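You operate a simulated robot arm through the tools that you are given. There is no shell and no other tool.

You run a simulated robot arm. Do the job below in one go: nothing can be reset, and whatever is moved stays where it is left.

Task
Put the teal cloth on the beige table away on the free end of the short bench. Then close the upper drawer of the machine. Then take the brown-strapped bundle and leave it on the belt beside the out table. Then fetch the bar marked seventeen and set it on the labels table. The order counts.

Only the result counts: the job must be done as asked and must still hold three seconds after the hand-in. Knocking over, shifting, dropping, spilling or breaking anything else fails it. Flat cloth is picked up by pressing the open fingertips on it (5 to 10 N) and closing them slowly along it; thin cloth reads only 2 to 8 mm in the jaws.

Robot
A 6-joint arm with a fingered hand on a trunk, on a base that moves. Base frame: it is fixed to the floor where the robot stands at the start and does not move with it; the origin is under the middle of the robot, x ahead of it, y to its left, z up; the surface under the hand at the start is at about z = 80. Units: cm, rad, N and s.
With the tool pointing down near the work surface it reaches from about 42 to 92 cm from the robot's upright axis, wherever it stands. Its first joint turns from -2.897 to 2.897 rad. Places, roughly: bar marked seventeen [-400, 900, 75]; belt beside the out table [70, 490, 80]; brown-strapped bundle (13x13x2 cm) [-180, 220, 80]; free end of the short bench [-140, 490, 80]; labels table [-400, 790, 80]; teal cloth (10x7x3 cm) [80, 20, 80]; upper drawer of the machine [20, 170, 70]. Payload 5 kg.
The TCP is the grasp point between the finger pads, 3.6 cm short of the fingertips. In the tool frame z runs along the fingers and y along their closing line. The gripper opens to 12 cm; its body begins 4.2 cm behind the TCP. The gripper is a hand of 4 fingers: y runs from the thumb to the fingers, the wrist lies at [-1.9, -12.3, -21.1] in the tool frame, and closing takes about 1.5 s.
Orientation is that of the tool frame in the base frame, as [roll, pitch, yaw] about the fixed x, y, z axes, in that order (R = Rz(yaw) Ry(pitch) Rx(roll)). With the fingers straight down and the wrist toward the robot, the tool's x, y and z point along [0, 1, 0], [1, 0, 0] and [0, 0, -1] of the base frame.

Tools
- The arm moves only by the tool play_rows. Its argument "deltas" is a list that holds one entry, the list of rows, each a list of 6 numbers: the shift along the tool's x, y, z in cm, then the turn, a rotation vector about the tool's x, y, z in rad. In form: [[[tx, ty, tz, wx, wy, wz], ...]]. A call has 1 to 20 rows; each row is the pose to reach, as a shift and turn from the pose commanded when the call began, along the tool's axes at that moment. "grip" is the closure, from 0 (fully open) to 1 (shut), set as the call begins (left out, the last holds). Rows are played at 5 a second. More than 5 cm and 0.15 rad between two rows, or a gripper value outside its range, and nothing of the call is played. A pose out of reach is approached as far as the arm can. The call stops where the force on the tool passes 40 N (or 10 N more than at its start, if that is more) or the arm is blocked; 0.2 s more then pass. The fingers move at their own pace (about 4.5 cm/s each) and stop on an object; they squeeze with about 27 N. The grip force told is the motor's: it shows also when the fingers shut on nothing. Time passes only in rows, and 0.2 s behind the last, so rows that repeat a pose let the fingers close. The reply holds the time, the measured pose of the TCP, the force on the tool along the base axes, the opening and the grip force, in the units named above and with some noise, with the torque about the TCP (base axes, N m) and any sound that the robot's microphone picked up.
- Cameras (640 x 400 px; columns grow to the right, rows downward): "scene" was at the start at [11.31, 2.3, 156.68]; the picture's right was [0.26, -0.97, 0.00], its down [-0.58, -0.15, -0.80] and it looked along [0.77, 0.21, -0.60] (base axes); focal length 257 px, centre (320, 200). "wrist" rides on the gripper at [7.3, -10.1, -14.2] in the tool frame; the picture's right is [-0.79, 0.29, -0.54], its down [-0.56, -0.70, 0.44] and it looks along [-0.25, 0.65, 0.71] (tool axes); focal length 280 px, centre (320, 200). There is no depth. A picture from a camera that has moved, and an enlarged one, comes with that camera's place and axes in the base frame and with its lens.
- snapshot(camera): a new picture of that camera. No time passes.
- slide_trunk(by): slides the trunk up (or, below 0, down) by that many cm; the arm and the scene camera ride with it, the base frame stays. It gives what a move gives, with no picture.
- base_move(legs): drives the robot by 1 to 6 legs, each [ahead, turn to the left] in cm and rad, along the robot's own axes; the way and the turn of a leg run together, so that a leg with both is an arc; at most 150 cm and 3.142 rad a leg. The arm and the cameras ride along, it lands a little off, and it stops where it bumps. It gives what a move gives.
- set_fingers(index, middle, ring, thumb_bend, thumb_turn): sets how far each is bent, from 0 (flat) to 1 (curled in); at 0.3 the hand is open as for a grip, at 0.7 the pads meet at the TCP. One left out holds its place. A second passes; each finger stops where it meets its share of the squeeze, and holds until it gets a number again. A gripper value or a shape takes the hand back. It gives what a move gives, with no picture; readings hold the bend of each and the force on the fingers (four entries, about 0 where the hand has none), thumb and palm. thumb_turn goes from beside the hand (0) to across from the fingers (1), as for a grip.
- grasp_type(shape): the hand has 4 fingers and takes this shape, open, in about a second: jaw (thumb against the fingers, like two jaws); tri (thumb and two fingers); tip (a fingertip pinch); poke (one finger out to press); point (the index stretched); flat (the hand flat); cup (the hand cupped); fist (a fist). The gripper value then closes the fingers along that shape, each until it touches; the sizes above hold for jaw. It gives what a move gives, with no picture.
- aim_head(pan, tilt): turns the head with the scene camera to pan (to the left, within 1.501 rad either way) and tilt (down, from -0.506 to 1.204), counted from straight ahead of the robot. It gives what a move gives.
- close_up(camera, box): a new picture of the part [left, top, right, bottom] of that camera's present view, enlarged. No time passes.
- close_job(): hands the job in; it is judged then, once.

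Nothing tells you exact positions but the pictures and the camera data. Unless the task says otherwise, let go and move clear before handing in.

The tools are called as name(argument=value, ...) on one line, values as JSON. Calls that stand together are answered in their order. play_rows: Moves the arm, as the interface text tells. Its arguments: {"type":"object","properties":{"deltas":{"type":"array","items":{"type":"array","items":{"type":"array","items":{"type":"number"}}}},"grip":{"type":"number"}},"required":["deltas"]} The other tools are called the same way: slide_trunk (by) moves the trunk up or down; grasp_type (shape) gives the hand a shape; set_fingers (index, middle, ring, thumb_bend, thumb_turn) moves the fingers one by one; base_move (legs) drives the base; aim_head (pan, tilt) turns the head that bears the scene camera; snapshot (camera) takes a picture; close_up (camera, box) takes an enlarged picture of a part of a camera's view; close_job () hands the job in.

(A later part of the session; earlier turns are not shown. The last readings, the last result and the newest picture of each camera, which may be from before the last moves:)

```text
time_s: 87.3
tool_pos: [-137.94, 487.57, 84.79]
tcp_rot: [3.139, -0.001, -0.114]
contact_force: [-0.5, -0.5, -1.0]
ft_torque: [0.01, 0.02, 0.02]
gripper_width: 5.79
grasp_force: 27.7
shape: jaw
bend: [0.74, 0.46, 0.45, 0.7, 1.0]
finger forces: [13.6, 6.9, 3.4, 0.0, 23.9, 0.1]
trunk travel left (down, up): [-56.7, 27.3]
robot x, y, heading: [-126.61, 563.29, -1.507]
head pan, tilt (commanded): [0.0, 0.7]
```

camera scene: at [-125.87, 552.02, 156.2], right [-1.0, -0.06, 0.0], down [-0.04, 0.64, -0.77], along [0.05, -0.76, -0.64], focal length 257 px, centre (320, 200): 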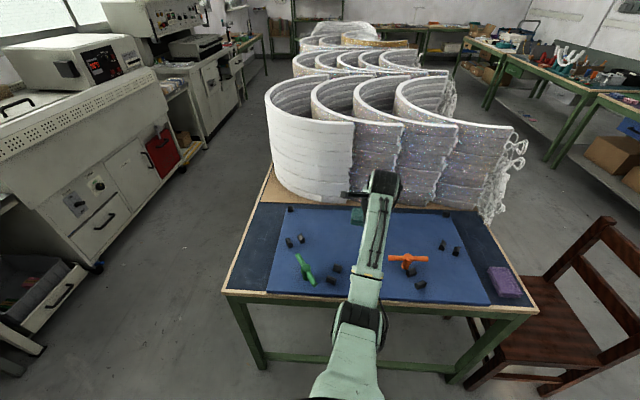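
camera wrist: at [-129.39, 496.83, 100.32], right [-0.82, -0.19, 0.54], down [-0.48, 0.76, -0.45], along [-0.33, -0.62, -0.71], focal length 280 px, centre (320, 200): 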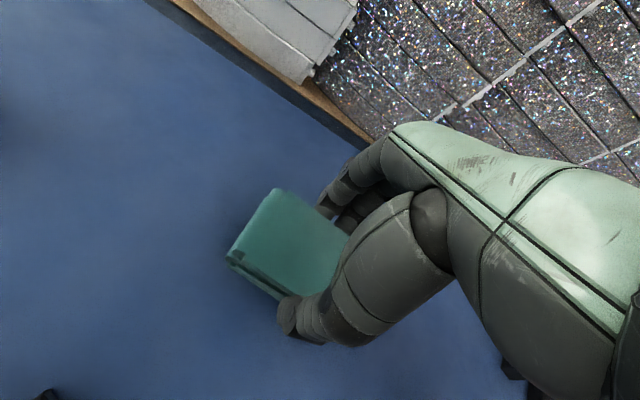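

Still nothing below 84.8, so the surface is a little lower than I thought. I'll keep going gently.

play_rows(deltas=[[[0, 0, 0.15, 0, 0, 0], [0, 0, 0.3, 0, 0, 0], [0, 0, 0.3, 0, 0, 0]]])

play_rows(deltas=[[[0, 0, 0.15, 0, 0, 0], [0, 0, 0.3, 0, 0, 0], [0, 0, 0.3, 0, 0, 0]]])

close_up(camera="wrist", box=[180, 150, 380, 380])

```text
time_s: 88.1
tool_pos: [-137.89, 487.49, 84.56]
tcp_rot: [3.137, 0.0, -0.116]
contact_force: [0.0, 0.0, 0.6]
ft_torque: [0.05, 0.0, 0.01]
gripper_width: 5.75
grasp_force: 27.2
shape: jaw
bend: [0.74, 0.46, 0.45, 0.7, 1.0]
finger forces: [13.6, 7.1, 3.4, 0.0, 23.9, 0.1]
trunk travel left (down, up): [-56.7, 27.3]
robot x, y, heading: [-126.87, 563.85, -1.504]
head pan, tilt (commanded): [0.0, 0.7]
```

```text
time_s: 88.9
tool_pos: [-137.8, 487.44, 84.2]
tcp_rot: [3.138, 0.0, -0.115]
contact_force: [-0.1, -0.2, -1.4]
ft_torque: [0.0, -0.02, -0.02]
gripper_width: 5.78
grasp_force: 27.4
shape: jaw
bend: [0.74, 0.46, 0.45, 0.7, 1.0]
finger forces: [13.6, 7.0, 3.3, 0.0, 23.9, 0.0]
trunk travel left (down, up): [-56.7, 27.3]
robot x, y, heading: [-126.24, 563.34, -1.509]
head pan, tilt (commanded): [0.0, 0.7]
```

```text
1.74 times, centred on (280, 265) of wrist
camera zoom: at [-129.43, 496.72, 98.43], right [-0.82, -0.19, 0.54], down [-0.48, 0.76, -0.45], along [-0.33, -0.62, -0.71], focal length 488 px, centre (390, 87)
```

zoom: 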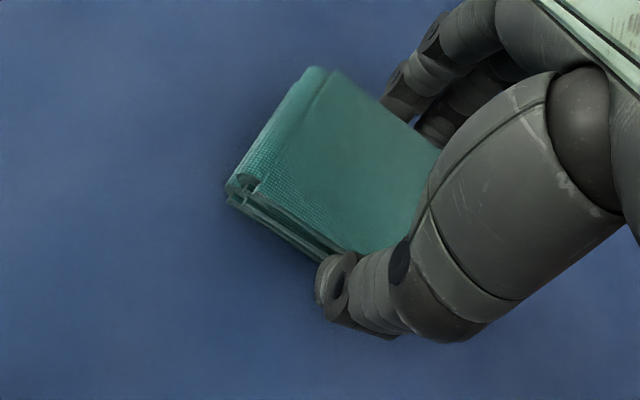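

play_rows(deltas=[[[0, 0, 0.15, 0, 0, 0], [0, 0, 0.3, 0, 0, 0], [0, 0, 0.3, 0, 0, 0]]])

play_rows(deltas=[[[0, 0, 0.15, 0, 0, 0], [0, 0, 0.3, 0, 0, 0], [0, 0, 0.3, 0, 0, 0]]])

snapshot(camera="wrist")

```text
time_s: 89.7
tool_pos: [-137.83, 487.49, 84.16]
tcp_rot: [3.136, -0.001, -0.116]
contact_force: [1.0, -2.3, 5.7]
ft_torque: [0.06, -0.02, 0.0]
gripper_width: 5.83
grasp_force: 26.9
shape: jaw
bend: [0.74, 0.46, 0.45, 0.71, 1.0]
finger forces: [14.9, 7.8, 4.0, 0.0, 24.8, 0.0]
trunk travel left (down, up): [-56.7, 27.3]
robot x, y, heading: [-126.48, 563.36, -1.507]
head pan, tilt (commanded): [0.0, 0.7]
```

```text
time_s: 90.5
tool_pos: [-137.71, 487.45, 83.98]
tcp_rot: [3.133, 0.002, -0.116]
contact_force: [0.9, -1.7, 20.8]
ft_torque: [0.09, 0.03, 0.0]
gripper_width: 5.83
grasp_force: 26.2
shape: jaw
bend: [0.74, 0.46, 0.45, 0.71, 1.0]
finger forces: [15.9, 8.8, 4.3, 0.0, 27.1, 0.0]
trunk travel left (down, up): [-56.7, 27.3]
robot x, y, heading: [-126.38, 563.38, -1.51]
head pan, tilt (commanded): [0.0, 0.7]
```

```text
taken
camera wrist: at [-129.41, 496.87, 98.19], right [-0.82, -0.19, 0.54], down [-0.48, 0.76, -0.45], along [-0.33, -0.63, -0.71], focal length 280 px, centre (320, 200)
```

wrist: 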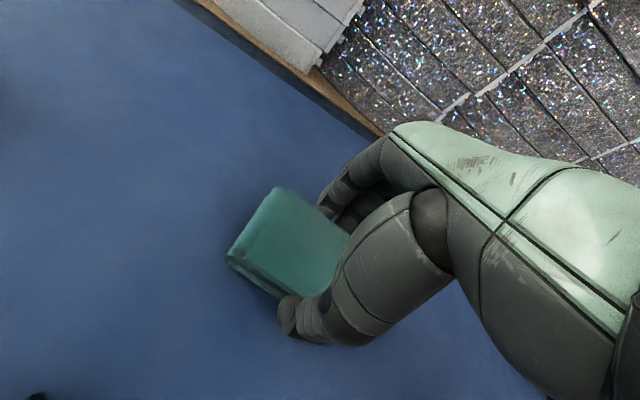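

The cloth rests on the mat with the contact at about z=84.15. I'll ease up slightly, open the hand fully, then rise.

play_rows(deltas=[[[0, 0, -0.4, 0, 0, 0], [0, 0, -0.4, 0, 0, 0]]])

play_rows(deltas=[[[0, 0, 0, 0, 0, 0], [0, 0, 0, 0, 0, 0], [0, 0, 0, 0, 0, 0], [0, 0, 0, 0, 0, 0], [0, 0, 0, 0, 0, 0], [0, 0, 0, 0, 0, 0], [0, 0, 0, 0, 0, 0], [0, 0, 0, 0, 0, 0], [0, 0, 0, 0, 0, 0]]], grip=0)

snapshot(camera="wrist")

```text
time_s: 91.1
tool_pos: [-137.76, 487.45, 84.13]
tcp_rot: [3.137, -0.001, -0.113]
contact_force: [-1.6, -4.4, 12.0]
ft_torque: [-0.16, 0.04, 0.07]
gripper_width: 5.86
grasp_force: 27.5
shape: jaw
bend: [0.74, 0.46, 0.44, 0.71, 1.0]
finger forces: [16.5, 8.8, 4.1, 0.1, 25.4, 0.1]
trunk travel left (down, up): [-56.7, 27.3]
robot x, y, heading: [-126.52, 563.6, -1.508]
head pan, tilt (commanded): [0.0, 0.7]
```

```text
time_s: 93.1
tool_pos: [-137.88, 487.5, 84.1]
tcp_rot: [3.137, 0.001, -0.115]
contact_force: [0.6, 0.3, -0.1]
ft_torque: [-0.05, 0.01, 0.02]
gripper_width: 11.95
grasp_force: 0.1
shape: jaw
bend: [0.3, 0.3, 0.3, 0.3, 0.98]
finger forces: [0.0, 0.1, 0.0, 0.1, 0.0, 0.0]
trunk travel left (down, up): [-56.7, 27.3]
robot x, y, heading: [-126.18, 563.43, -1.507]
head pan, tilt (commanded): [0.0, 0.7]
```

```text
taken
camera wrist: at [-129.44, 496.73, 98.26], right [-0.82, -0.19, 0.54], down [-0.48, 0.76, -0.45], along [-0.33, -0.62, -0.71], focal length 280 px, centre (320, 200)
```

wrist: 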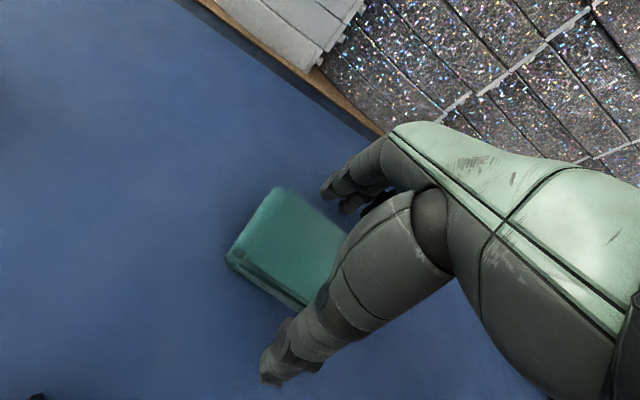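

The cloth is released and sits on the mat. I'll rise straight up, then check the scene.

play_rows(deltas=[[[0, 0, -1, 0, 0, 0], [0, 0, -3, 0, 0, 0], [0, 0, -6, 0, 0, 0], [0, 0, -9, 0, 0, 0], [0, 0, -12, 0, 0, 0], [0, 0, -14, 0, 0, 0], [0, 0, -14, 0, 0, 0]]])

snapshot(camera="wrist")

```text
time_s: 94.7
tool_pos: [-137.63, 487.33, 98.17]
tcp_rot: [3.139, 0.0, -0.115]
contact_force: [-0.9, -0.7, -0.5]
ft_torque: [-0.01, -0.01, 0.0]
gripper_width: 11.96
grasp_force: 0.0
shape: jaw
bend: [0.3, 0.3, 0.3, 0.3, 0.98]
finger forces: [0.0, 0.0, 0.0, 0.0, 0.0, 0.0]
trunk travel left (down, up): [-56.7, 27.3]
robot x, y, heading: [-126.65, 563.6, -1.504]
head pan, tilt (commanded): [0.0, 0.7]
```

```text
taken
camera wrist: at [-129.36, 496.6, 112.23], right [-0.82, -0.19, 0.54], down [-0.48, 0.76, -0.45], along [-0.33, -0.62, -0.71], focal length 280 px, centre (320, 200)
```

wrist: 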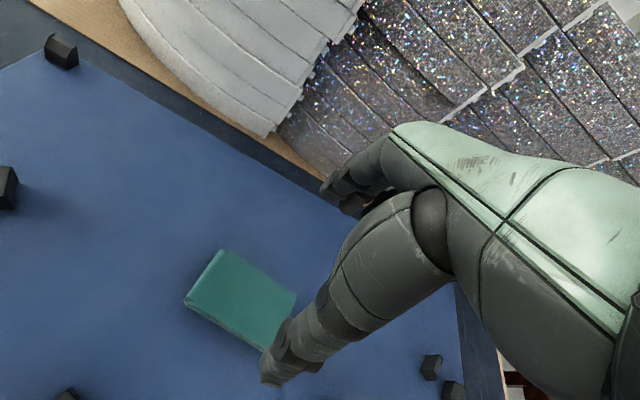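

The teal cloth sits neatly on the free end and nothing else moved. I'll draw the arm in and back out of the gap towards the aisle.

play_rows(deltas=[[[2, -2.5, 0.5, 0, 0, 0], [4.5, -5, 1, 0, 0, 0], [7, -7.5, 1.5, 0, 0, 0], [9.5, -10, 2, 0, 0, 0], [11.5, -12.5, 2, 0, 0, 0], [13.5, -14.8, 2, 0, 0, 0], [13.5, -14.8, 2, 0, 0, 0]]])

snapshot(camera="scene")

base_move(legs=[[0, -1.6], [-84, 0]])

```text
time_s: 96.3
tool_pos: [-122.83, 500.67, 96.03]
tcp_rot: [3.14, -0.001, -0.117]
contact_force: [0.0, -0.2, -0.5]
ft_torque: [0.0, -0.01, -0.02]
gripper_width: 11.94
grasp_force: 0.1
shape: jaw
bend: [0.3, 0.3, 0.3, 0.3, 0.98]
finger forces: [0.0, 0.1, 0.0, 0.0, 0.0, 0.1]
trunk travel left (down, up): [-56.7, 27.3]
robot x, y, heading: [-126.44, 563.6, -1.507]
head pan, tilt (commanded): [0.0, 0.7]
```

```text
taken
camera scene: at [-125.99, 551.93, 156.2], right [-1.0, -0.06, 0.0], down [-0.04, 0.64, -0.76], along [0.05, -0.76, -0.64], focal length 257 px, centre (320, 200)
```

scene: 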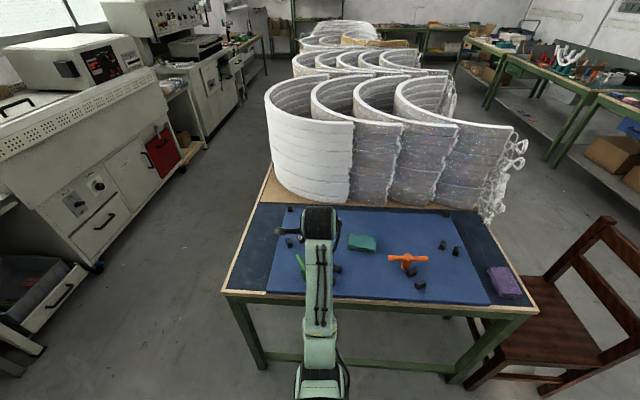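

```text
time_s: 105.8
tool_pos: [-104.52, 564.37, 96.05]
tcp_rot: [3.138, 0.001, -1.689]
contact_force: [-0.9, 0.8, -0.2]
ft_torque: [-0.02, 0.0, 0.01]
gripper_width: 11.99
grasp_force: 0.1
shape: jaw
bend: [0.3, 0.3, 0.3, 0.3, 0.98]
finger forces: [0.1, 0.0, 0.0, 0.0, 0.0, 0.1]
trunk travel left (down, up): [-56.7, 27.3]
robot x, y, heading: [-41.55, 567.97, -3.081]
head pan, tilt (commanded): [0.0, 0.7]
```

I'm back in the aisle at [-41.5, 568]. I'll turn to face -y and drive down towards the machine, stopping short to look at the drawer.

base_move(legs=[[0, 1.508], [150, 0]])

aim_head(pan=0.2, tilt=0.4)

snapshot(camera="scene")

```text
time_s: 118.4
tool_pos: [-42.89, 355.69, 96.05]
tcp_rot: [3.138, 0.001, -0.188]
contact_force: [0.1, 0.1, 0.0]
ft_torque: [-0.03, -0.01, 0.0]
gripper_width: 11.93
grasp_force: 0.1
shape: jaw
bend: [0.3, 0.3, 0.3, 0.3, 0.98]
finger forces: [0.1, 0.0, 0.0, 0.0, 0.0, 0.0]
trunk travel left (down, up): [-56.7, 27.3]
robot x, y, heading: [-42.14, 418.31, -1.586]
head pan, tilt (commanded): [0.0, 0.7]
```

```text
time_s: 119.2
tool_pos: [-42.89, 355.49, 95.99]
tcp_rot: [3.137, -0.001, -0.188]
contact_force: [-0.4, -0.9, 0.3]
ft_torque: [0.01, -0.01, -0.02]
gripper_width: 11.99
grasp_force: 0.1
shape: jaw
bend: [0.3, 0.3, 0.3, 0.3, 0.98]
finger forces: [0.0, 0.0, 0.1, 0.0, 0.1, 0.0]
trunk travel left (down, up): [-56.7, 27.3]
robot x, y, heading: [-42.03, 418.65, -1.581]
head pan, tilt (commanded): [0.201, 0.4]
```

```text
taken
camera scene: at [-40.43, 406.4, 158.88], right [-0.98, -0.19, 0.0], down [-0.07, 0.38, -0.92], along [0.17, -0.9, -0.39], focal length 257 px, centre (320, 200)
```

scene: 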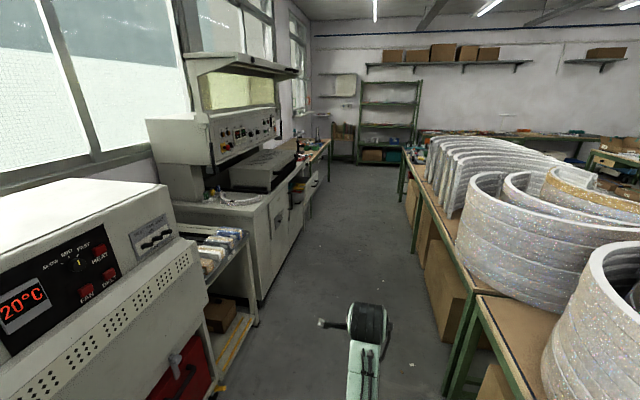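

The aisle is clear towards the machine. I'll drive on to about y=250 and look at the open drawer from there.

base_move(legs=[[150, 0.012], [20, 0]])

aim_head(pan=0.6, tilt=0.6)

snapshot(camera="scene")

```text
time_s: 128.6
tool_pos: [-42.09, 186.82, 95.95]
tcp_rot: [3.141, 0.0, -0.172]
contact_force: [0.6, 0.0, 0.1]
ft_torque: [-0.01, 0.01, -0.01]
gripper_width: 11.97
grasp_force: 0.0
shape: jaw
bend: [0.3, 0.3, 0.3, 0.3, 0.98]
finger forces: [0.0, 0.0, 0.1, 0.1, 0.0, 0.0]
trunk travel left (down, up): [-56.7, 27.3]
robot x, y, heading: [-42.01, 249.79, -1.565]
head pan, tilt (commanded): [0.201, 0.4]
```

```text
time_s: 129.4
tool_pos: [-42.1, 186.79, 95.95]
tcp_rot: [3.139, -0.002, -0.174]
contact_force: [0.2, -1.1, 0.6]
ft_torque: [0.01, -0.03, 0.0]
gripper_width: 11.99
grasp_force: 0.1
shape: jaw
bend: [0.3, 0.3, 0.3, 0.3, 0.98]
finger forces: [0.0, 0.1, 0.1, 0.1, 0.1, 0.0]
trunk travel left (down, up): [-56.7, 27.3]
robot x, y, heading: [-41.94, 249.89, -1.568]
head pan, tilt (commanded): [0.6, 0.6]
```

```text
taken
camera scene: at [-37.27, 239.46, 157.07], right [-0.82, -0.57, 0.0], down [-0.32, 0.46, -0.83], along [0.47, -0.68, -0.56], focal length 257 px, centre (320, 200)
```

scene: 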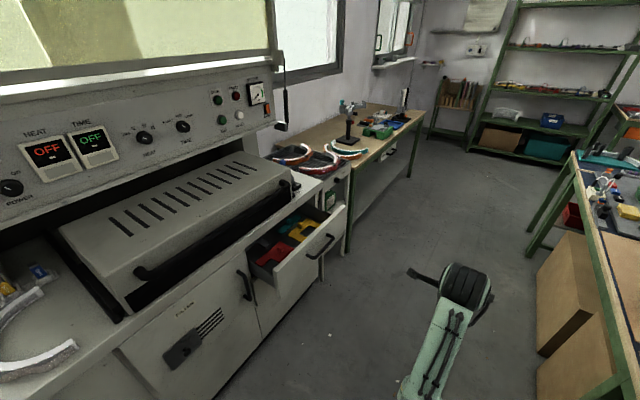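

close_up(camera="scene", box=[180, 160, 380, 320])

```text
2.50 times, centred on (280, 240) of scene
camera zoom: at [-37.27, 239.46, 157.07], right [-0.82, -0.57, 0.0], down [-0.32, 0.46, -0.83], along [0.47, -0.68, -0.56], focal length 642 px, centre (420, 100)
```

zoom: 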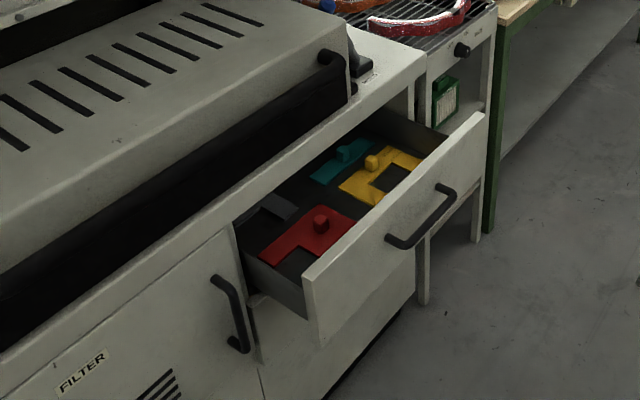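

The upper drawer stands open about 16 cm: its front panel is at x≈15.5, y≈138–193, z≈58–77, with a bar handle centred at [10, 164, 68]. I'll stand in front of it facing +x and push the handle straight in.

base_move(legs=[[0, -0.07], [86, 0]])

aim_head(pan=1.2, tilt=0.7)

snapshot(camera="scene")

```text
time_s: 134.9
tool_pos: [-54.04, 101.67, 96.0]
tcp_rot: [3.138, -0.001, -0.266]
contact_force: [-0.3, -0.5, 0.5]
ft_torque: [0.01, 0.01, 0.0]
gripper_width: 11.98
grasp_force: 0.1
shape: jaw
bend: [0.3, 0.3, 0.3, 0.3, 0.98]
finger forces: [0.0, 0.0, 0.1, 0.0, 0.0, 0.0]
trunk travel left (down, up): [-56.7, 27.3]
robot x, y, heading: [-48.74, 164.45, -1.66]
head pan, tilt (commanded): [0.6, 0.6]
```

```text
time_s: 135.9
tool_pos: [-54.03, 101.71, 95.96]
tcp_rot: [3.139, -0.002, -0.263]
contact_force: [-0.3, 0.0, -0.1]
ft_torque: [-0.01, 0.0, 0.0]
gripper_width: 11.94
grasp_force: 0.1
shape: jaw
bend: [0.3, 0.3, 0.3, 0.3, 0.98]
finger forces: [0.0, 0.0, 0.0, 0.0, 0.1, 0.0]
trunk travel left (down, up): [-56.7, 27.3]
robot x, y, heading: [-48.68, 164.42, -1.656]
head pan, tilt (commanded): [1.201, 0.7]
```

```text
taken
camera scene: at [-41.31, 157.59, 156.2], right [-0.44, -0.9, 0.0], down [-0.58, 0.28, -0.77], along [0.69, -0.34, -0.64], focal length 257 px, centre (320, 200)
```

scene: 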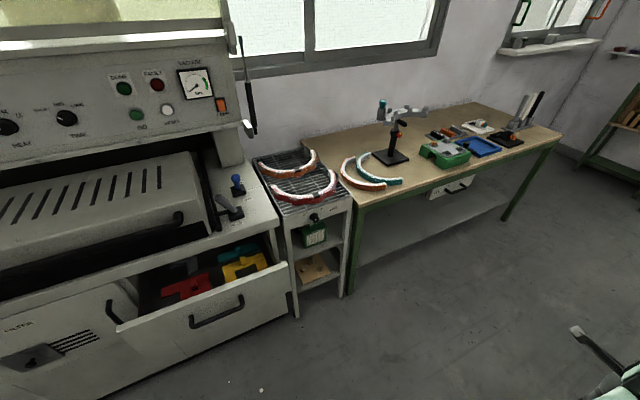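

The drawer front spans y≈142–196 with the handle centre near y≈169. I'll turn left to face the machine.

base_move(legs=[[0, 1.656]])

aim_head(pan=0, tilt=0.9)

snapshot(camera="scene")

snapshot(camera="wrist")

```text
time_s: 141.0
tool_pos: [14.37, 163.4, 96.03]
tcp_rot: [3.138, -0.001, 1.383]
contact_force: [-0.2, -0.2, 0.0]
ft_torque: [0.02, -0.02, 0.0]
gripper_width: 12.0
grasp_force: 0.1
shape: jaw
bend: [0.3, 0.3, 0.3, 0.3, 0.98]
finger forces: [0.0, 0.0, 0.0, 0.0, 0.1, 0.0]
trunk travel left (down, up): [-56.7, 27.3]
robot x, y, heading: [-48.38, 164.52, -0.012]
head pan, tilt (commanded): [1.201, 0.7]
```

```text
time_s: 142.4
tool_pos: [14.2, 163.49, 96.07]
tcp_rot: [3.138, -0.002, 1.384]
contact_force: [0.2, -0.7, -0.2]
ft_torque: [-0.02, -0.02, -0.03]
gripper_width: 11.98
grasp_force: 0.1
shape: jaw
bend: [0.3, 0.3, 0.3, 0.3, 0.98]
finger forces: [0.0, 0.0, 0.1, 0.1, 0.1, 0.0]
trunk travel left (down, up): [-56.7, 27.3]
robot x, y, heading: [-48.39, 164.31, -0.008]
head pan, tilt (commanded): [0.0, 0.901]
```

```text
taken
camera scene: at [-38.12, 164.23, 154.59], right [-0.01, -1.0, 0.0], down [-0.78, 0.01, -0.62], along [0.62, -0.01, -0.78], focal length 257 px, centre (320, 200)
```

scene: 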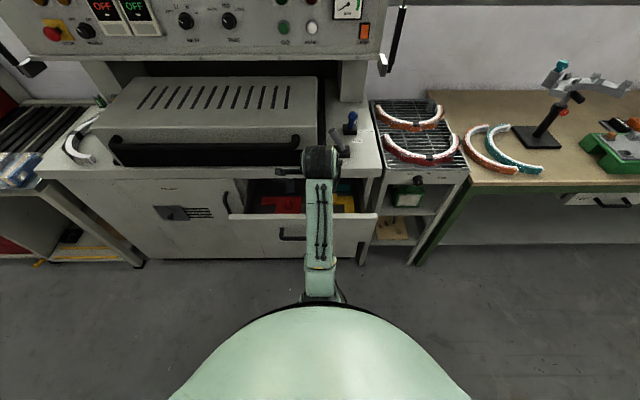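

```text
taken
camera wrist: at [5.69, 172.52, 110.19], right [0.13, -0.83, 0.54], down [-0.79, -0.42, -0.45], along [0.6, -0.37, -0.71], focal length 280 px, centre (320, 200)
```

wrist: 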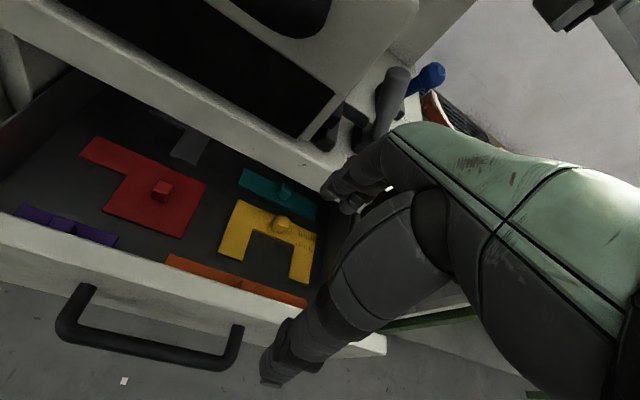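

The handle bar is at about [10, 170, 68], and the hand now hovers over the open drawer. I'll move the hand sideways to the right, clear of the drawer, squaring it up; then I'll lower the trunk there.

play_rows(deltas=[[[-4.1, -0.5, 0.5, 0, 0, -0.02], [-8.2, -1.0, 1, 0, 0, -0.04], [-12.3, -1.5, 1.5, 0, 0, -0.06], [-16.4, -2, 2, 0, 0, -0.08], [-20.6, -2.5, 2.5, 0, 0, -0.1], [-24.7, -3, 3, 0, 0, -0.12], [-28.8, -3.5, 4, 0, 0, -0.14], [-33, -4, 5, 0, 0, -0.16], [-37.1, -4.5, 6, 0, 0, -0.18], [-41.2, -5.1, 6, 0, 0, -0.187], [-41.2, -5.1, 6, 0, 0, -0.187]]])

snapshot(camera="scene")

```text
time_s: 144.8
tool_pos: [1.69, 124.11, 89.95]
tcp_rot: [3.138, 0.001, 1.569]
contact_force: [0.1, -0.8, -0.8]
ft_torque: [-0.01, 0.0, -0.02]
gripper_width: 11.97
grasp_force: 0.1
shape: jaw
bend: [0.3, 0.3, 0.3, 0.3, 0.98]
finger forces: [0.0, 0.2, 0.0, 0.1, 0.0, 0.0]
trunk travel left (down, up): [-56.7, 27.3]
robot x, y, heading: [-48.32, 164.17, -0.01]
head pan, tilt (commanded): [0.0, 0.901]
```

```text
taken
camera scene: at [-38.09, 164.31, 154.58], right [-0.01, -1.0, 0.0], down [-0.78, 0.01, -0.62], along [0.62, -0.01, -0.78], focal length 257 px, centre (320, 200)
```

scene: 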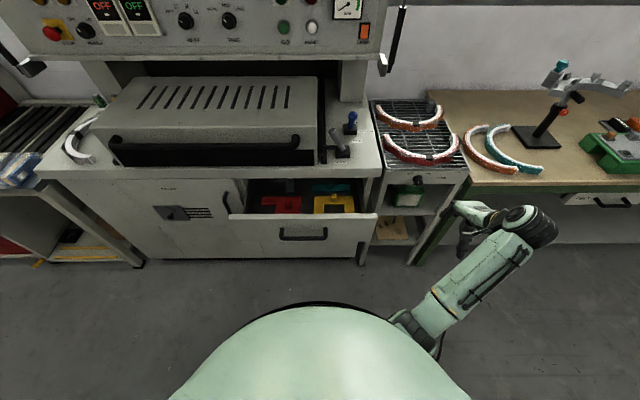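

The hand is clear of the drawer. I'll lower the trunk 18 cm so that the hand comes to the handle's height.

slide_trunk(by=-18)

snapshot(camera="scene")

```text
time_s: 146.8
tool_pos: [1.64, 124.02, 72.03]
tcp_rot: [3.139, -0.001, 1.569]
contact_force: [0.5, 0.4, -0.2]
ft_torque: [-0.01, -0.04, 0.0]
gripper_width: 11.96
grasp_force: 0.1
shape: jaw
bend: [0.3, 0.3, 0.3, 0.3, 0.98]
finger forces: [0.1, 0.0, 0.1, 0.0, 0.0, 0.0]
trunk travel left (down, up): [-38.7, 45.3]
robot x, y, heading: [-48.34, 164.16, -0.01]
head pan, tilt (commanded): [0.0, 0.901]
```

```text
taken
camera scene: at [-38.13, 164.21, 136.59], right [-0.01, -1.0, 0.0], down [-0.78, 0.01, -0.62], along [0.62, -0.01, -0.78], focal length 257 px, centre (320, 200)
```

scene: 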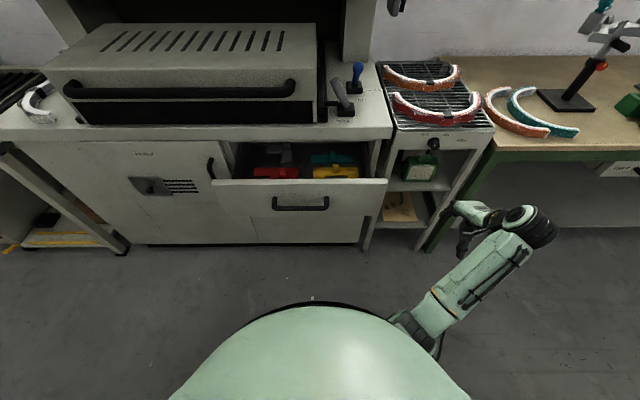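

The handle bar is at about [9.5, 170, 73]. I'll close the hand and bring it sideways in front of the handle at x≈0, short of touching it.

play_rows(deltas=[[[0, -1.6, 0.5, 0, 0, 0], [4, -1.6, 1, 0, 0, 0], [8, -1.6, 1, 0, 0, 0], [12, -1.6, 1, 0, 0, 0], [16, -1.6, 1, 0, 0, 0], [20, -1.6, 1, 0, 0, 0], [24, -1.6, 1, 0, 0, 0], [28, -1.6, 1, 0, 0, 0], [32, -1.6, 1, 0, 0, 0], [36, -1.6, 1, 0, 0, 0], [40, -1.6, 1, 0, 0, 0], [44, -1.6, 1, 0, 0, 0], [45, -1.6, 1, 0, 0, 0], [45, -1.6, 1, 0, 0, 0]]], grip=1)

snapshot(camera="scene")

snapshot(camera="wrist")

```text
time_s: 149.8
tool_pos: [0.09, 169.05, 71.14]
tcp_rot: [3.139, 0.001, 1.567]
contact_force: [-0.4, 0.8, 0.5]
ft_torque: [0.02, 0.01, 0.03]
gripper_width: 0.0
grasp_force: 27.1
shape: jaw
bend: [0.7, 0.7, 0.7, 0.55, 1.0]
finger forces: [0.1, 0.1, 0.0, 0.1, 0.0, 0.0]
trunk travel left (down, up): [-38.7, 45.3]
robot x, y, heading: [-48.79, 164.69, -0.007]
head pan, tilt (commanded): [0.0, 0.901]
```

```text
taken
camera scene: at [-38.12, 164.23, 136.59], right [-0.01, -1.0, 0.0], down [-0.78, 0.01, -0.62], along [0.62, -0.01, -0.78], focal length 257 px, centre (320, 200)
```

scene: 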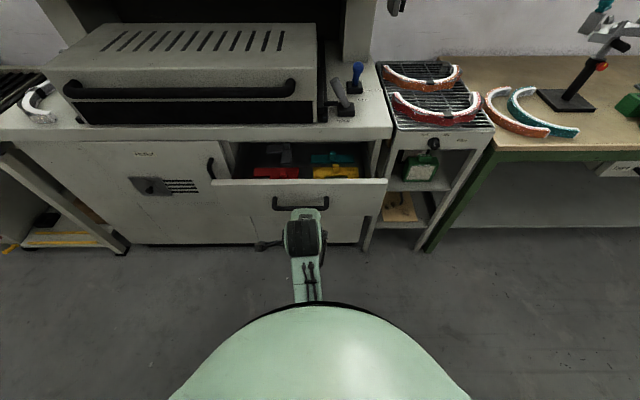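

```text
taken
camera wrist: at [-10.01, 176.45, 85.23], right [0.28, -0.79, 0.54], down [-0.7, -0.56, -0.45], along [0.65, -0.25, -0.71], focal length 280 px, centre (320, 200)
```

wrist: 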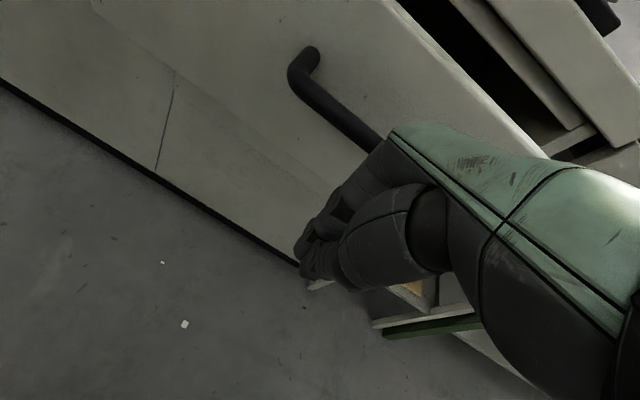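

The hand is in front of the handle bar (bar at z≈74). I'll raise the hand 1.5 cm and advance slowly along +x until it touches.

play_rows(deltas=[[[0.5, 0, -1.5, 0, 0, 0], [0.5, 0.6, -1.7, 0, 0, 0], [0.5, 1.2, -1.7, 0, 0, 0], [0.5, 1.8, -1.7, 0, 0, 0], [0.5, 2.4, -1.7, 0, 0, 0], [0.5, 3.0, -1.7, 0, 0, 0], [0.5, 3.6, -1.7, 0, 0, 0], [0.5, 4.2, -1.7, 0, 0, 0], [0.5, 4.8, -1.7, 0, 0, 0]]])

snapshot(camera="wrist")

```text
time_s: 151.8
tool_pos: [4.86, 169.53, 72.64]
tcp_rot: [3.138, -0.001, 1.569]
contact_force: [-1.0, -0.1, -0.3]
ft_torque: [-0.01, -0.05, -0.01]
gripper_width: 0.02
grasp_force: 27.0
shape: jaw
bend: [0.7, 0.7, 0.7, 0.55, 1.0]
finger forces: [0.0, 0.7, 0.0, 0.1, 0.1, 0.0]
trunk travel left (down, up): [-38.7, 45.3]
robot x, y, heading: [-48.24, 163.85, -0.015]
head pan, tilt (commanded): [0.0, 0.901]
```

```text
taken
camera wrist: at [-5.27, 176.92, 86.84], right [0.28, -0.79, 0.54], down [-0.7, -0.56, -0.45], along [0.65, -0.25, -0.71], focal length 280 px, centre (320, 200)
```

wrist: 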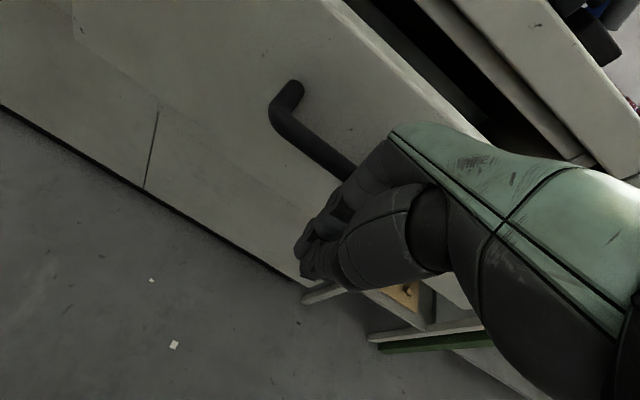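

A slight touch shows on the fingers. I'll push on along +x at about 3 cm/s.

play_rows(deltas=[[[0, 0.5, 0, 0, 0, 0], [0, 1.0, 0, 0, 0, 0], [0, 1.5, 0, 0, 0, 0], [0, 2.0, 0, 0, 0, 0], [0, 2.5, 0, 0, 0, 0], [0, 3.0, 0, 0, 0, 0], [0, 3.5, 0, 0, 0, 0], [0, 4.0, 0, 0, 0, 0], [0, 4.5, 0, 0, 0, 0], [0, 5.0, 0, 0, 0, 0]]])

snapshot(camera="wrist")

snapshot(camera="scene")

```text
time_s: 154.0
tool_pos: [9.92, 169.57, 72.65]
tcp_rot: [3.138, 0.0, 1.569]
contact_force: [-0.9, -0.6, 0.8]
ft_torque: [-0.01, -0.02, -0.01]
gripper_width: 0.02
grasp_force: 27.6
shape: jaw
bend: [0.7, 0.7, 0.7, 0.55, 1.0]
finger forces: [0.1, 0.8, 0.1, 0.0, 0.0, 0.0]
trunk travel left (down, up): [-38.7, 45.3]
robot x, y, heading: [-48.47, 164.2, -0.007]
head pan, tilt (commanded): [0.0, 0.901]
```

```text
taken
camera wrist: at [-0.27, 176.94, 86.82], right [0.29, -0.79, 0.54], down [-0.7, -0.56, -0.44], along [0.65, -0.25, -0.71], focal length 280 px, centre (320, 200)
```

wrist: 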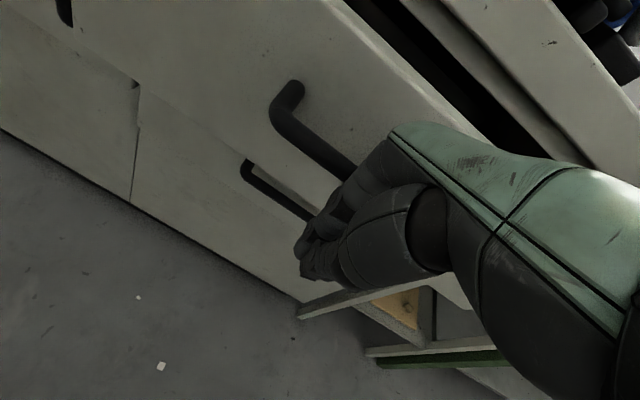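

```text
taken
camera scene: at [-38.11, 164.23, 136.59], right [-0.01, -1.0, 0.0], down [-0.78, 0.01, -0.62], along [0.62, -0.01, -0.78], focal length 257 px, centre (320, 200)
```

scene: 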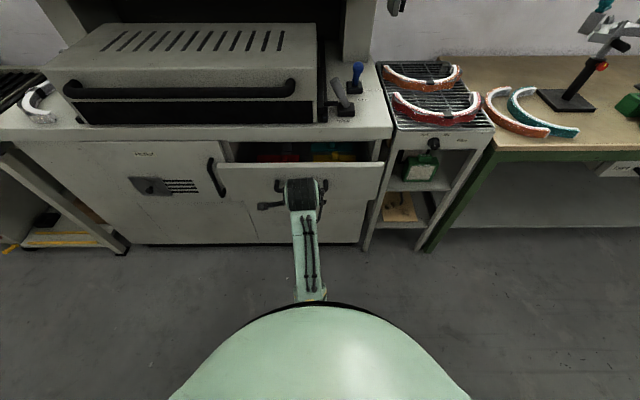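

The drawer slides in with hardly any force. I'll keep pushing another 10 cm.

play_rows(deltas=[[[0, 0.5, 0, 0, 0, 0], [0, 1.0, 0, 0, 0, 0], [0, 1.5, 0, 0, 0, 0], [0, 2.0, 0, 0, 0, 0], [0, 2.5, 0, 0, 0, 0], [0, 3.0, 0, 0, 0, 0], [0, 3.5, 0, 0, 0, 0], [0, 4.0, 0, 0, 0, 0], [0, 4.5, 0, 0, 0, 0], [0, 5.0, 0, 0, 0, 0], [0, 5.5, 0, 0, 0, 0], [0, 6.0, 0, 0, 0, 0], [0, 6.5, 0, 0, 0, 0], [0, 7.0, 0, 0, 0, 0], [0, 7.5, 0, 0, 0, 0], [0, 8.0, 0, 0, 0, 0]]])

snapshot(camera="wrist")

snapshot(camera="scene")

```text
time_s: 157.4
tool_pos: [17.99, 169.51, 72.72]
tcp_rot: [3.138, 0.001, 1.569]
contact_force: [-1.0, -0.1, -0.3]
ft_torque: [-0.03, 0.04, -0.04]
gripper_width: 0.0
grasp_force: 26.5
shape: jaw
bend: [0.7, 0.7, 0.7, 0.55, 1.0]
finger forces: [0.0, 0.7, 0.0, 0.0, 0.1, 0.0]
trunk travel left (down, up): [-38.7, 45.3]
robot x, y, heading: [-48.63, 164.29, -0.011]
head pan, tilt (commanded): [0.0, 0.901]
```

```text
taken
camera wrist: at [7.84, 176.87, 86.89], right [0.28, -0.79, 0.54], down [-0.7, -0.56, -0.45], along [0.65, -0.25, -0.71], focal length 280 px, centre (320, 200)
```

wrist: 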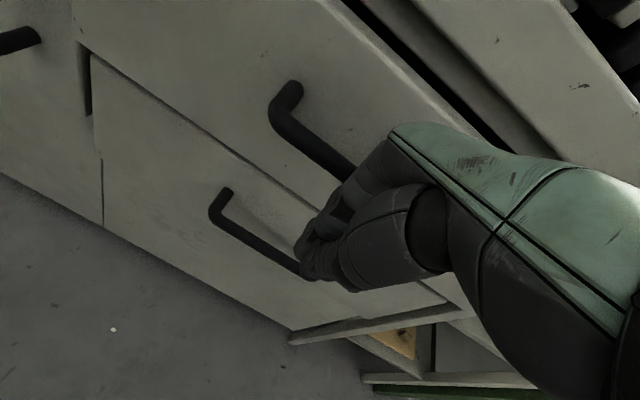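

```text
taken
camera scene: at [-38.1, 164.23, 136.58], right [-0.01, -1.0, 0.0], down [-0.78, 0.01, -0.62], along [0.62, -0.01, -0.78], focal length 257 px, centre (320, 200)
```

scene: 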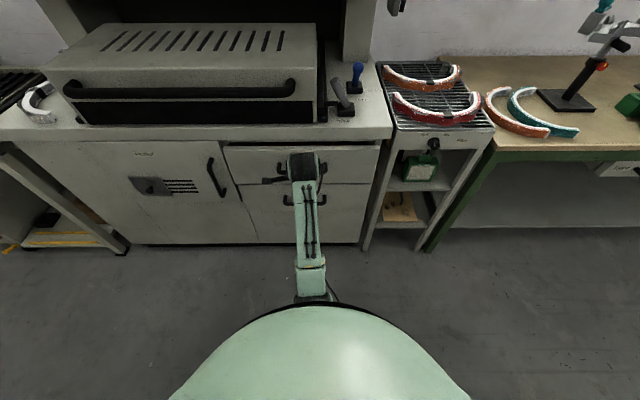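

It's almost closed. I'll push on in smaller steps until it meets its stop.

play_rows(deltas=[[[0, 0.3, 0, 0, 0, 0], [0, 0.6, 0, 0, 0, 0], [0, 0.9, 0, 0, 0, 0], [0, 1.2, 0, 0, 0, 0], [0, 1.5, 0, 0, 0, 0], [0, 1.8, 0, 0, 0, 0], [0, 2.1, 0, 0, 0, 0], [0, 2.4, 0, 0, 0, 0], [0, 2.7, 0, 0, 0, 0], [0, 3.0, 0, 0, 0, 0], [0, 3.3, 0, 0, 0, 0], [0, 3.6, 0, 0, 0, 0], [0, 3.9, 0, 0, 0, 0], [0, 4.2, 0, 0, 0, 0]]])

snapshot(camera="wrist")

```text
time_s: 159.8
tool_pos: [20.53, 169.59, 72.9]
tcp_rot: [-3.138, 0.0, 1.568]
contact_force: [-27.0, -1.3, 11.3]
ft_torque: [-0.18, -0.76, -0.57]
gripper_width: 0.0
grasp_force: 27.0
shape: jaw
bend: [0.7, 0.7, 0.7, 0.56, 1.0]
finger forces: [0.0, 24.7, 3.0, 0.0, 0.0, 0.0]
trunk travel left (down, up): [-38.7, 45.3]
robot x, y, heading: [-48.86, 164.27, -0.011]
head pan, tilt (commanded): [0.0, 0.901]
stopped in row 11: the force on the tool passed its limit at 43 N (the readings are from after the stop); the commanded pose is now the measured one
```

```text
taken
camera wrist: at [10.42, 176.83, 87.09], right [0.29, -0.79, 0.54], down [-0.7, -0.56, -0.44], along [0.65, -0.25, -0.72], focal length 280 px, centre (320, 200)
```

wrist: 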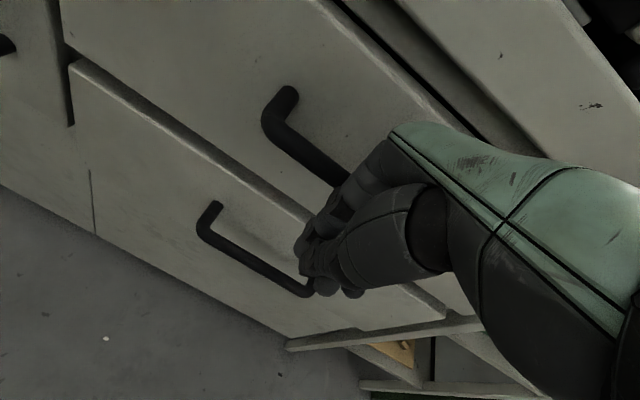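

The drawer hit its stop. I'll back the hand off and check that it stays shut.

play_rows(deltas=[[[0, -1, 0, 0, 0, 0], [0, -3, 0, 0, 0, 0], [0, -6, 0, 0, 0, 0], [0, -9, 0, 0, 0, 0], [0, -12, 0, 0, 0, 0], [0, -15, 0, 0, 0, 0], [0, -18, 0, 0, 0, 0], [0, -20, 0, 0, 0, 0], [0, -20, 0, 0, 0, 0]]])

close_up(camera="scene", box=[180, 100, 420, 250])

snapshot(camera="wrist")

```text
time_s: 161.8
tool_pos: [0.78, 169.51, 72.68]
tcp_rot: [-3.139, -0.001, 1.566]
contact_force: [0.0, -0.3, 0.4]
ft_torque: [0.01, 0.03, 0.03]
gripper_width: 0.02
grasp_force: 26.8
shape: jaw
bend: [0.7, 0.7, 0.7, 0.56, 1.0]
finger forces: [0.0, 0.0, 0.0, 0.0, 0.1, 0.0]
trunk travel left (down, up): [-38.7, 45.3]
robot x, y, heading: [-48.53, 164.23, -0.012]
head pan, tilt (commanded): [0.0, 0.901]
```

```text
2.67 times, centred on (300, 175) of scene
camera zoom: at [-38.15, 164.22, 136.58], right [-0.01, -1.0, 0.0], down [-0.78, 0.01, -0.62], along [0.62, -0.01, -0.78], focal length 685 px, centre (373, 267)
```

zoom: 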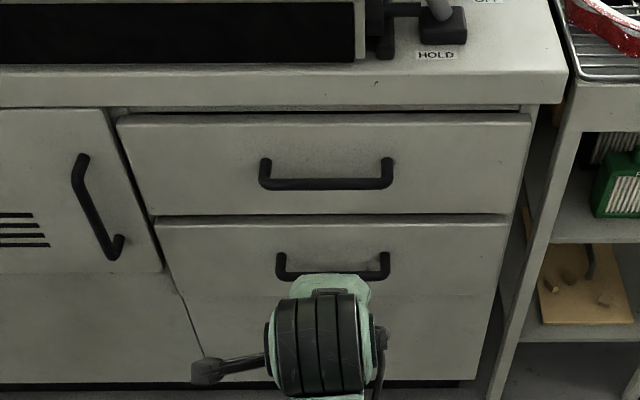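

```text
taken
camera wrist: at [-9.21, 176.9, 86.89], right [0.29, -0.79, 0.54], down [-0.7, -0.56, -0.44], along [0.65, -0.25, -0.72], focal length 280 px, centre (320, 200)
```

wrist: 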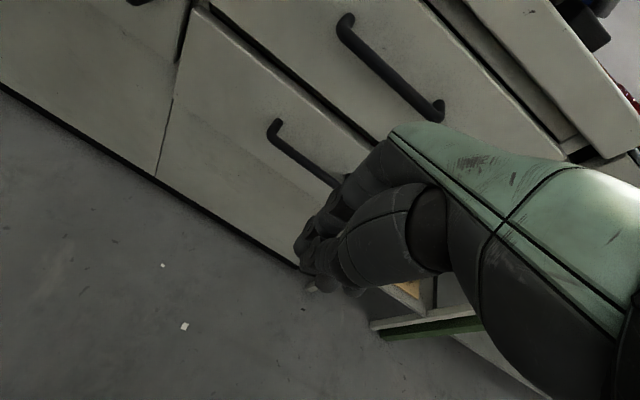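

The upper drawer is closed flush and stays so. I'll raise the trunk again, turn to face -y and head round the south end of the long table, since the bundle lies on its far side near x=-180.

slide_trunk(by=18)

base_move(legs=[[0, -1.56], [150, 0]])

aim_head(pan=-0.3, tilt=0.4)

snapshot(camera="scene")

aim_head(pan=-1.2, tilt=0.4)

snapshot(camera="scene")

```text
time_s: 163.8
tool_pos: [0.84, 169.59, 90.73]
tcp_rot: [-3.138, 0.001, 1.566]
contact_force: [0.4, -0.1, 0.6]
ft_torque: [0.01, 0.0, 0.0]
gripper_width: 0.01
grasp_force: 27.3
shape: jaw
bend: [0.7, 0.7, 0.7, 0.56, 1.0]
finger forces: [0.0, 0.0, 0.0, 0.0, 0.0, 0.0]
trunk travel left (down, up): [-56.7, 27.3]
robot x, y, heading: [-48.35, 164.19, -0.011]
head pan, tilt (commanded): [0.0, 0.901]
```

```text
time_s: 176.3
tool_pos: [-41.7, -33.45, 90.51]
tcp_rot: [-3.138, 0.0, 0.006]
contact_force: [-0.1, 0.3, -0.1]
ft_torque: [0.02, 0.02, 0.01]
gripper_width: 0.0
grasp_force: 27.6
shape: jaw
bend: [0.7, 0.7, 0.7, 0.56, 1.0]
finger forces: [0.1, 0.0, 0.0, 0.1, 0.0, 0.0]
trunk travel left (down, up): [-56.7, 27.3]
robot x, y, heading: [-47.63, 15.97, -1.569]
head pan, tilt (commanded): [0.0, 0.901]
```

```text
time_s: 177.3
tool_pos: [-41.79, -33.52, 90.65]
tcp_rot: [-3.137, 0.0, 0.007]
contact_force: [1.0, -0.3, 0.4]
ft_torque: [-0.01, 0.0, 0.02]
gripper_width: 0.0
grasp_force: 27.3
shape: jaw
bend: [0.7, 0.7, 0.7, 0.56, 1.0]
finger forces: [0.0, 0.0, 0.0, 0.0, 0.0, 0.0]
trunk travel left (down, up): [-56.7, 27.3]
robot x, y, heading: [-47.51, 15.68, -1.578]
head pan, tilt (commanded): [-0.3, 0.4]
```

```text
taken
camera scene: at [-50.33, 4.13, 158.88], right [-0.95, 0.3, 0.0], down [0.12, 0.37, -0.92], along [-0.27, -0.88, -0.39], focal length 257 px, centre (320, 200)
```

scene: 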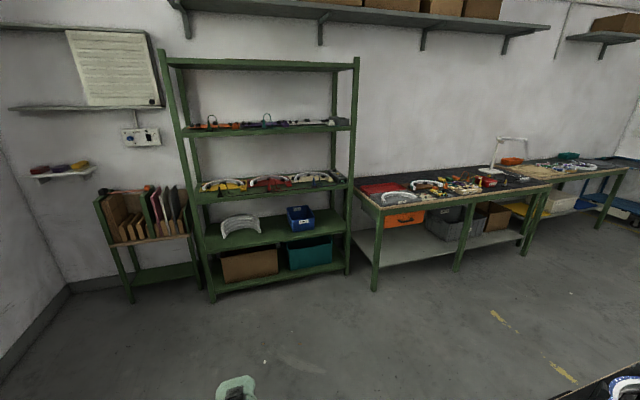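

```text
time_s: 178.5
tool_pos: [-41.76, -33.51, 90.62]
tcp_rot: [-3.138, 0.0, 0.007]
contact_force: [0.2, 0.6, 0.4]
ft_torque: [-0.03, 0.0, 0.0]
gripper_width: 0.0
grasp_force: 27.7
shape: jaw
bend: [0.7, 0.7, 0.7, 0.56, 1.0]
finger forces: [0.0, 0.0, 0.0, 0.1, 0.1, 0.0]
trunk travel left (down, up): [-56.7, 27.3]
robot x, y, heading: [-47.44, 16.12, -1.573]
head pan, tilt (commanded): [-1.201, 0.4]
```

```text
taken
camera scene: at [-56.22, 9.63, 158.89], right [-0.36, 0.93, 0.0], down [0.36, 0.14, -0.92], along [-0.86, -0.33, -0.39], focal length 257 px, centre (320, 200)
```

scene: 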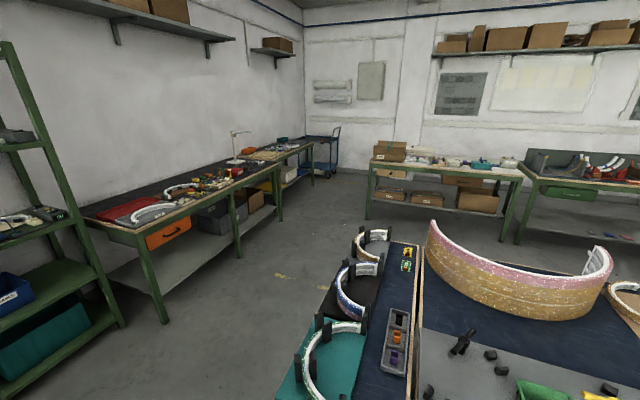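

The passage south of the long table is clear (y from about -15 to -150). I'll go round it along y≈-82 to the left aisle at x≈-255.

base_move(legs=[[98, 0], [0, -1.571], [150, 0]])

aim_head(pan=-0.6, tilt=0.4)

snapshot(camera="scene")

```text
time_s: 196.4
tool_pos: [-246.6, -82.87, 90.74]
tcp_rot: [-3.135, 0.0, -1.575]
contact_force: [-0.1, 0.5, -0.7]
ft_torque: [0.0, -0.01, 0.02]
gripper_width: 0.01
grasp_force: 27.0
shape: jaw
bend: [0.7, 0.7, 0.7, 0.56, 1.0]
finger forces: [0.0, 0.0, 0.1, 0.1, 0.1, 0.0]
trunk travel left (down, up): [-56.7, 27.3]
robot x, y, heading: [-197.45, -77.87, 3.126]
head pan, tilt (commanded): [-1.201, 0.4]
```

```text
time_s: 197.4
tool_pos: [-246.64, -82.91, 90.63]
tcp_rot: [-3.137, -0.001, -1.576]
contact_force: [-0.8, -0.7, -1.1]
ft_torque: [0.03, 0.02, 0.03]
gripper_width: 0.0
grasp_force: 27.1
shape: jaw
bend: [0.7, 0.7, 0.7, 0.56, 1.0]
finger forces: [0.0, 0.1, 0.1, 0.1, 0.0, 0.0]
trunk travel left (down, up): [-56.7, 27.3]
robot x, y, heading: [-197.5, -77.95, 3.134]
head pan, tilt (commanded): [-0.6, 0.4]
```

```text
taken
camera scene: at [-207.92, -72.25, 158.89], right [0.58, 0.82, 0.0], down [0.32, -0.22, -0.92], along [-0.75, 0.53, -0.39], focal length 257 px, centre (320, 200)
```

scene: 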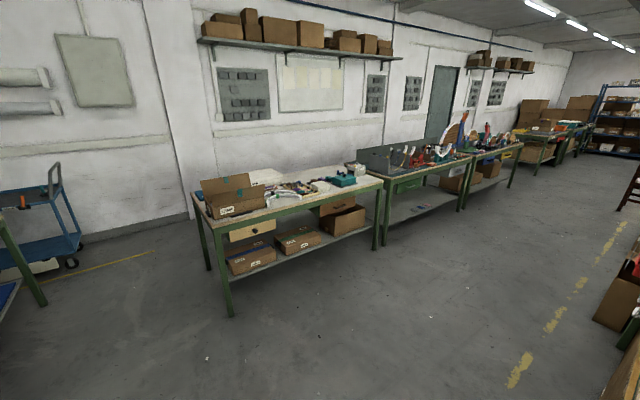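

The left aisle is wide and clear. I'll go on to x≈-257, turn to face +y, and look for the bundle.

base_move(legs=[[60, 0], [0, -1.56]])

aim_head(pan=-0.4, tilt=0.4)

snapshot(camera="scene")

```text
time_s: 205.6
tool_pos: [-264.96, -27.79, 90.59]
tcp_rot: [-3.138, -0.001, -3.123]
contact_force: [0.5, -0.1, -0.4]
ft_torque: [0.01, 0.03, -0.02]
gripper_width: 0.01
grasp_force: 26.9
shape: jaw
bend: [0.7, 0.7, 0.7, 0.56, 1.0]
finger forces: [0.0, 0.0, 0.0, 0.1, 0.0, 0.0]
trunk travel left (down, up): [-56.7, 27.3]
robot x, y, heading: [-258.29, -77.41, 1.585]
head pan, tilt (commanded): [-0.6, 0.4]
```

```text
time_s: 206.3
tool_pos: [-264.98, -27.87, 90.66]
tcp_rot: [-3.136, 0.0, -3.122]
contact_force: [0.5, -0.5, 0.1]
ft_torque: [0.0, -0.02, 0.01]
gripper_width: 0.0
grasp_force: 26.9
shape: jaw
bend: [0.7, 0.7, 0.7, 0.56, 1.0]
finger forces: [0.1, 0.0, 0.0, 0.0, 0.0, 0.0]
trunk travel left (down, up): [-56.7, 27.3]
robot x, y, heading: [-258.51, -77.13, 1.584]
head pan, tilt (commanded): [-0.4, 0.4]
```

```text
taken
camera scene: at [-255.22, -65.49, 158.89], right [0.93, -0.38, 0.0], down [-0.15, -0.36, -0.92], along [0.35, 0.85, -0.39], focal length 257 px, centre (320, 200)
```

scene: 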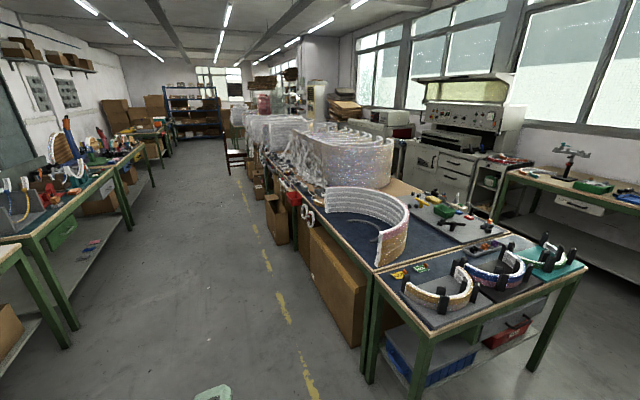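

I can see the long table's left side, with some things near its edge further along. I'll drive up this aisle and look at the table around y=220.

base_move(legs=[[150, -0.014], [60, 0]])

aim_head(pan=-0.8, tilt=0.5)

snapshot(camera="scene")

```text
time_s: 217.8
tool_pos: [-268.3, 181.3, 90.71]
tcp_rot: [-3.137, 0.0, -3.115]
contact_force: [-0.4, -0.7, -0.4]
ft_torque: [-0.04, 0.02, 0.01]
gripper_width: 0.0
grasp_force: 27.3
shape: jaw
bend: [0.7, 0.7, 0.7, 0.56, 1.0]
finger forces: [0.0, 0.0, 0.0, 0.0, 0.0, 0.0]
trunk travel left (down, up): [-56.7, 27.3]
robot x, y, heading: [-261.92, 131.94, 1.591]
head pan, tilt (commanded): [-0.4, 0.4]
```

```text
time_s: 218.6
tool_pos: [-268.31, 181.16, 90.64]
tcp_rot: [-3.137, 0.0, -3.115]
contact_force: [0.2, 0.0, 0.9]
ft_torque: [0.01, 0.01, 0.0]
gripper_width: 0.01
grasp_force: 27.0
shape: jaw
bend: [0.7, 0.7, 0.7, 0.56, 1.0]
finger forces: [0.0, 0.0, 0.0, 0.0, 0.0, 0.0]
trunk travel left (down, up): [-56.7, 27.3]
robot x, y, heading: [-261.55, 131.82, 1.591]
head pan, tilt (commanded): [-0.799, 0.499]
```

```text
taken
camera scene: at [-255.39, 141.51, 157.98], right [0.71, -0.7, 0.0], down [-0.34, -0.34, -0.88], along [0.62, 0.62, -0.48], focal length 257 px, centre (320, 200)
```

scene: 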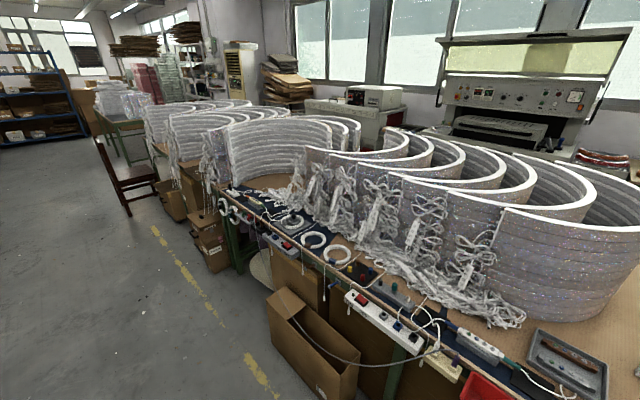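

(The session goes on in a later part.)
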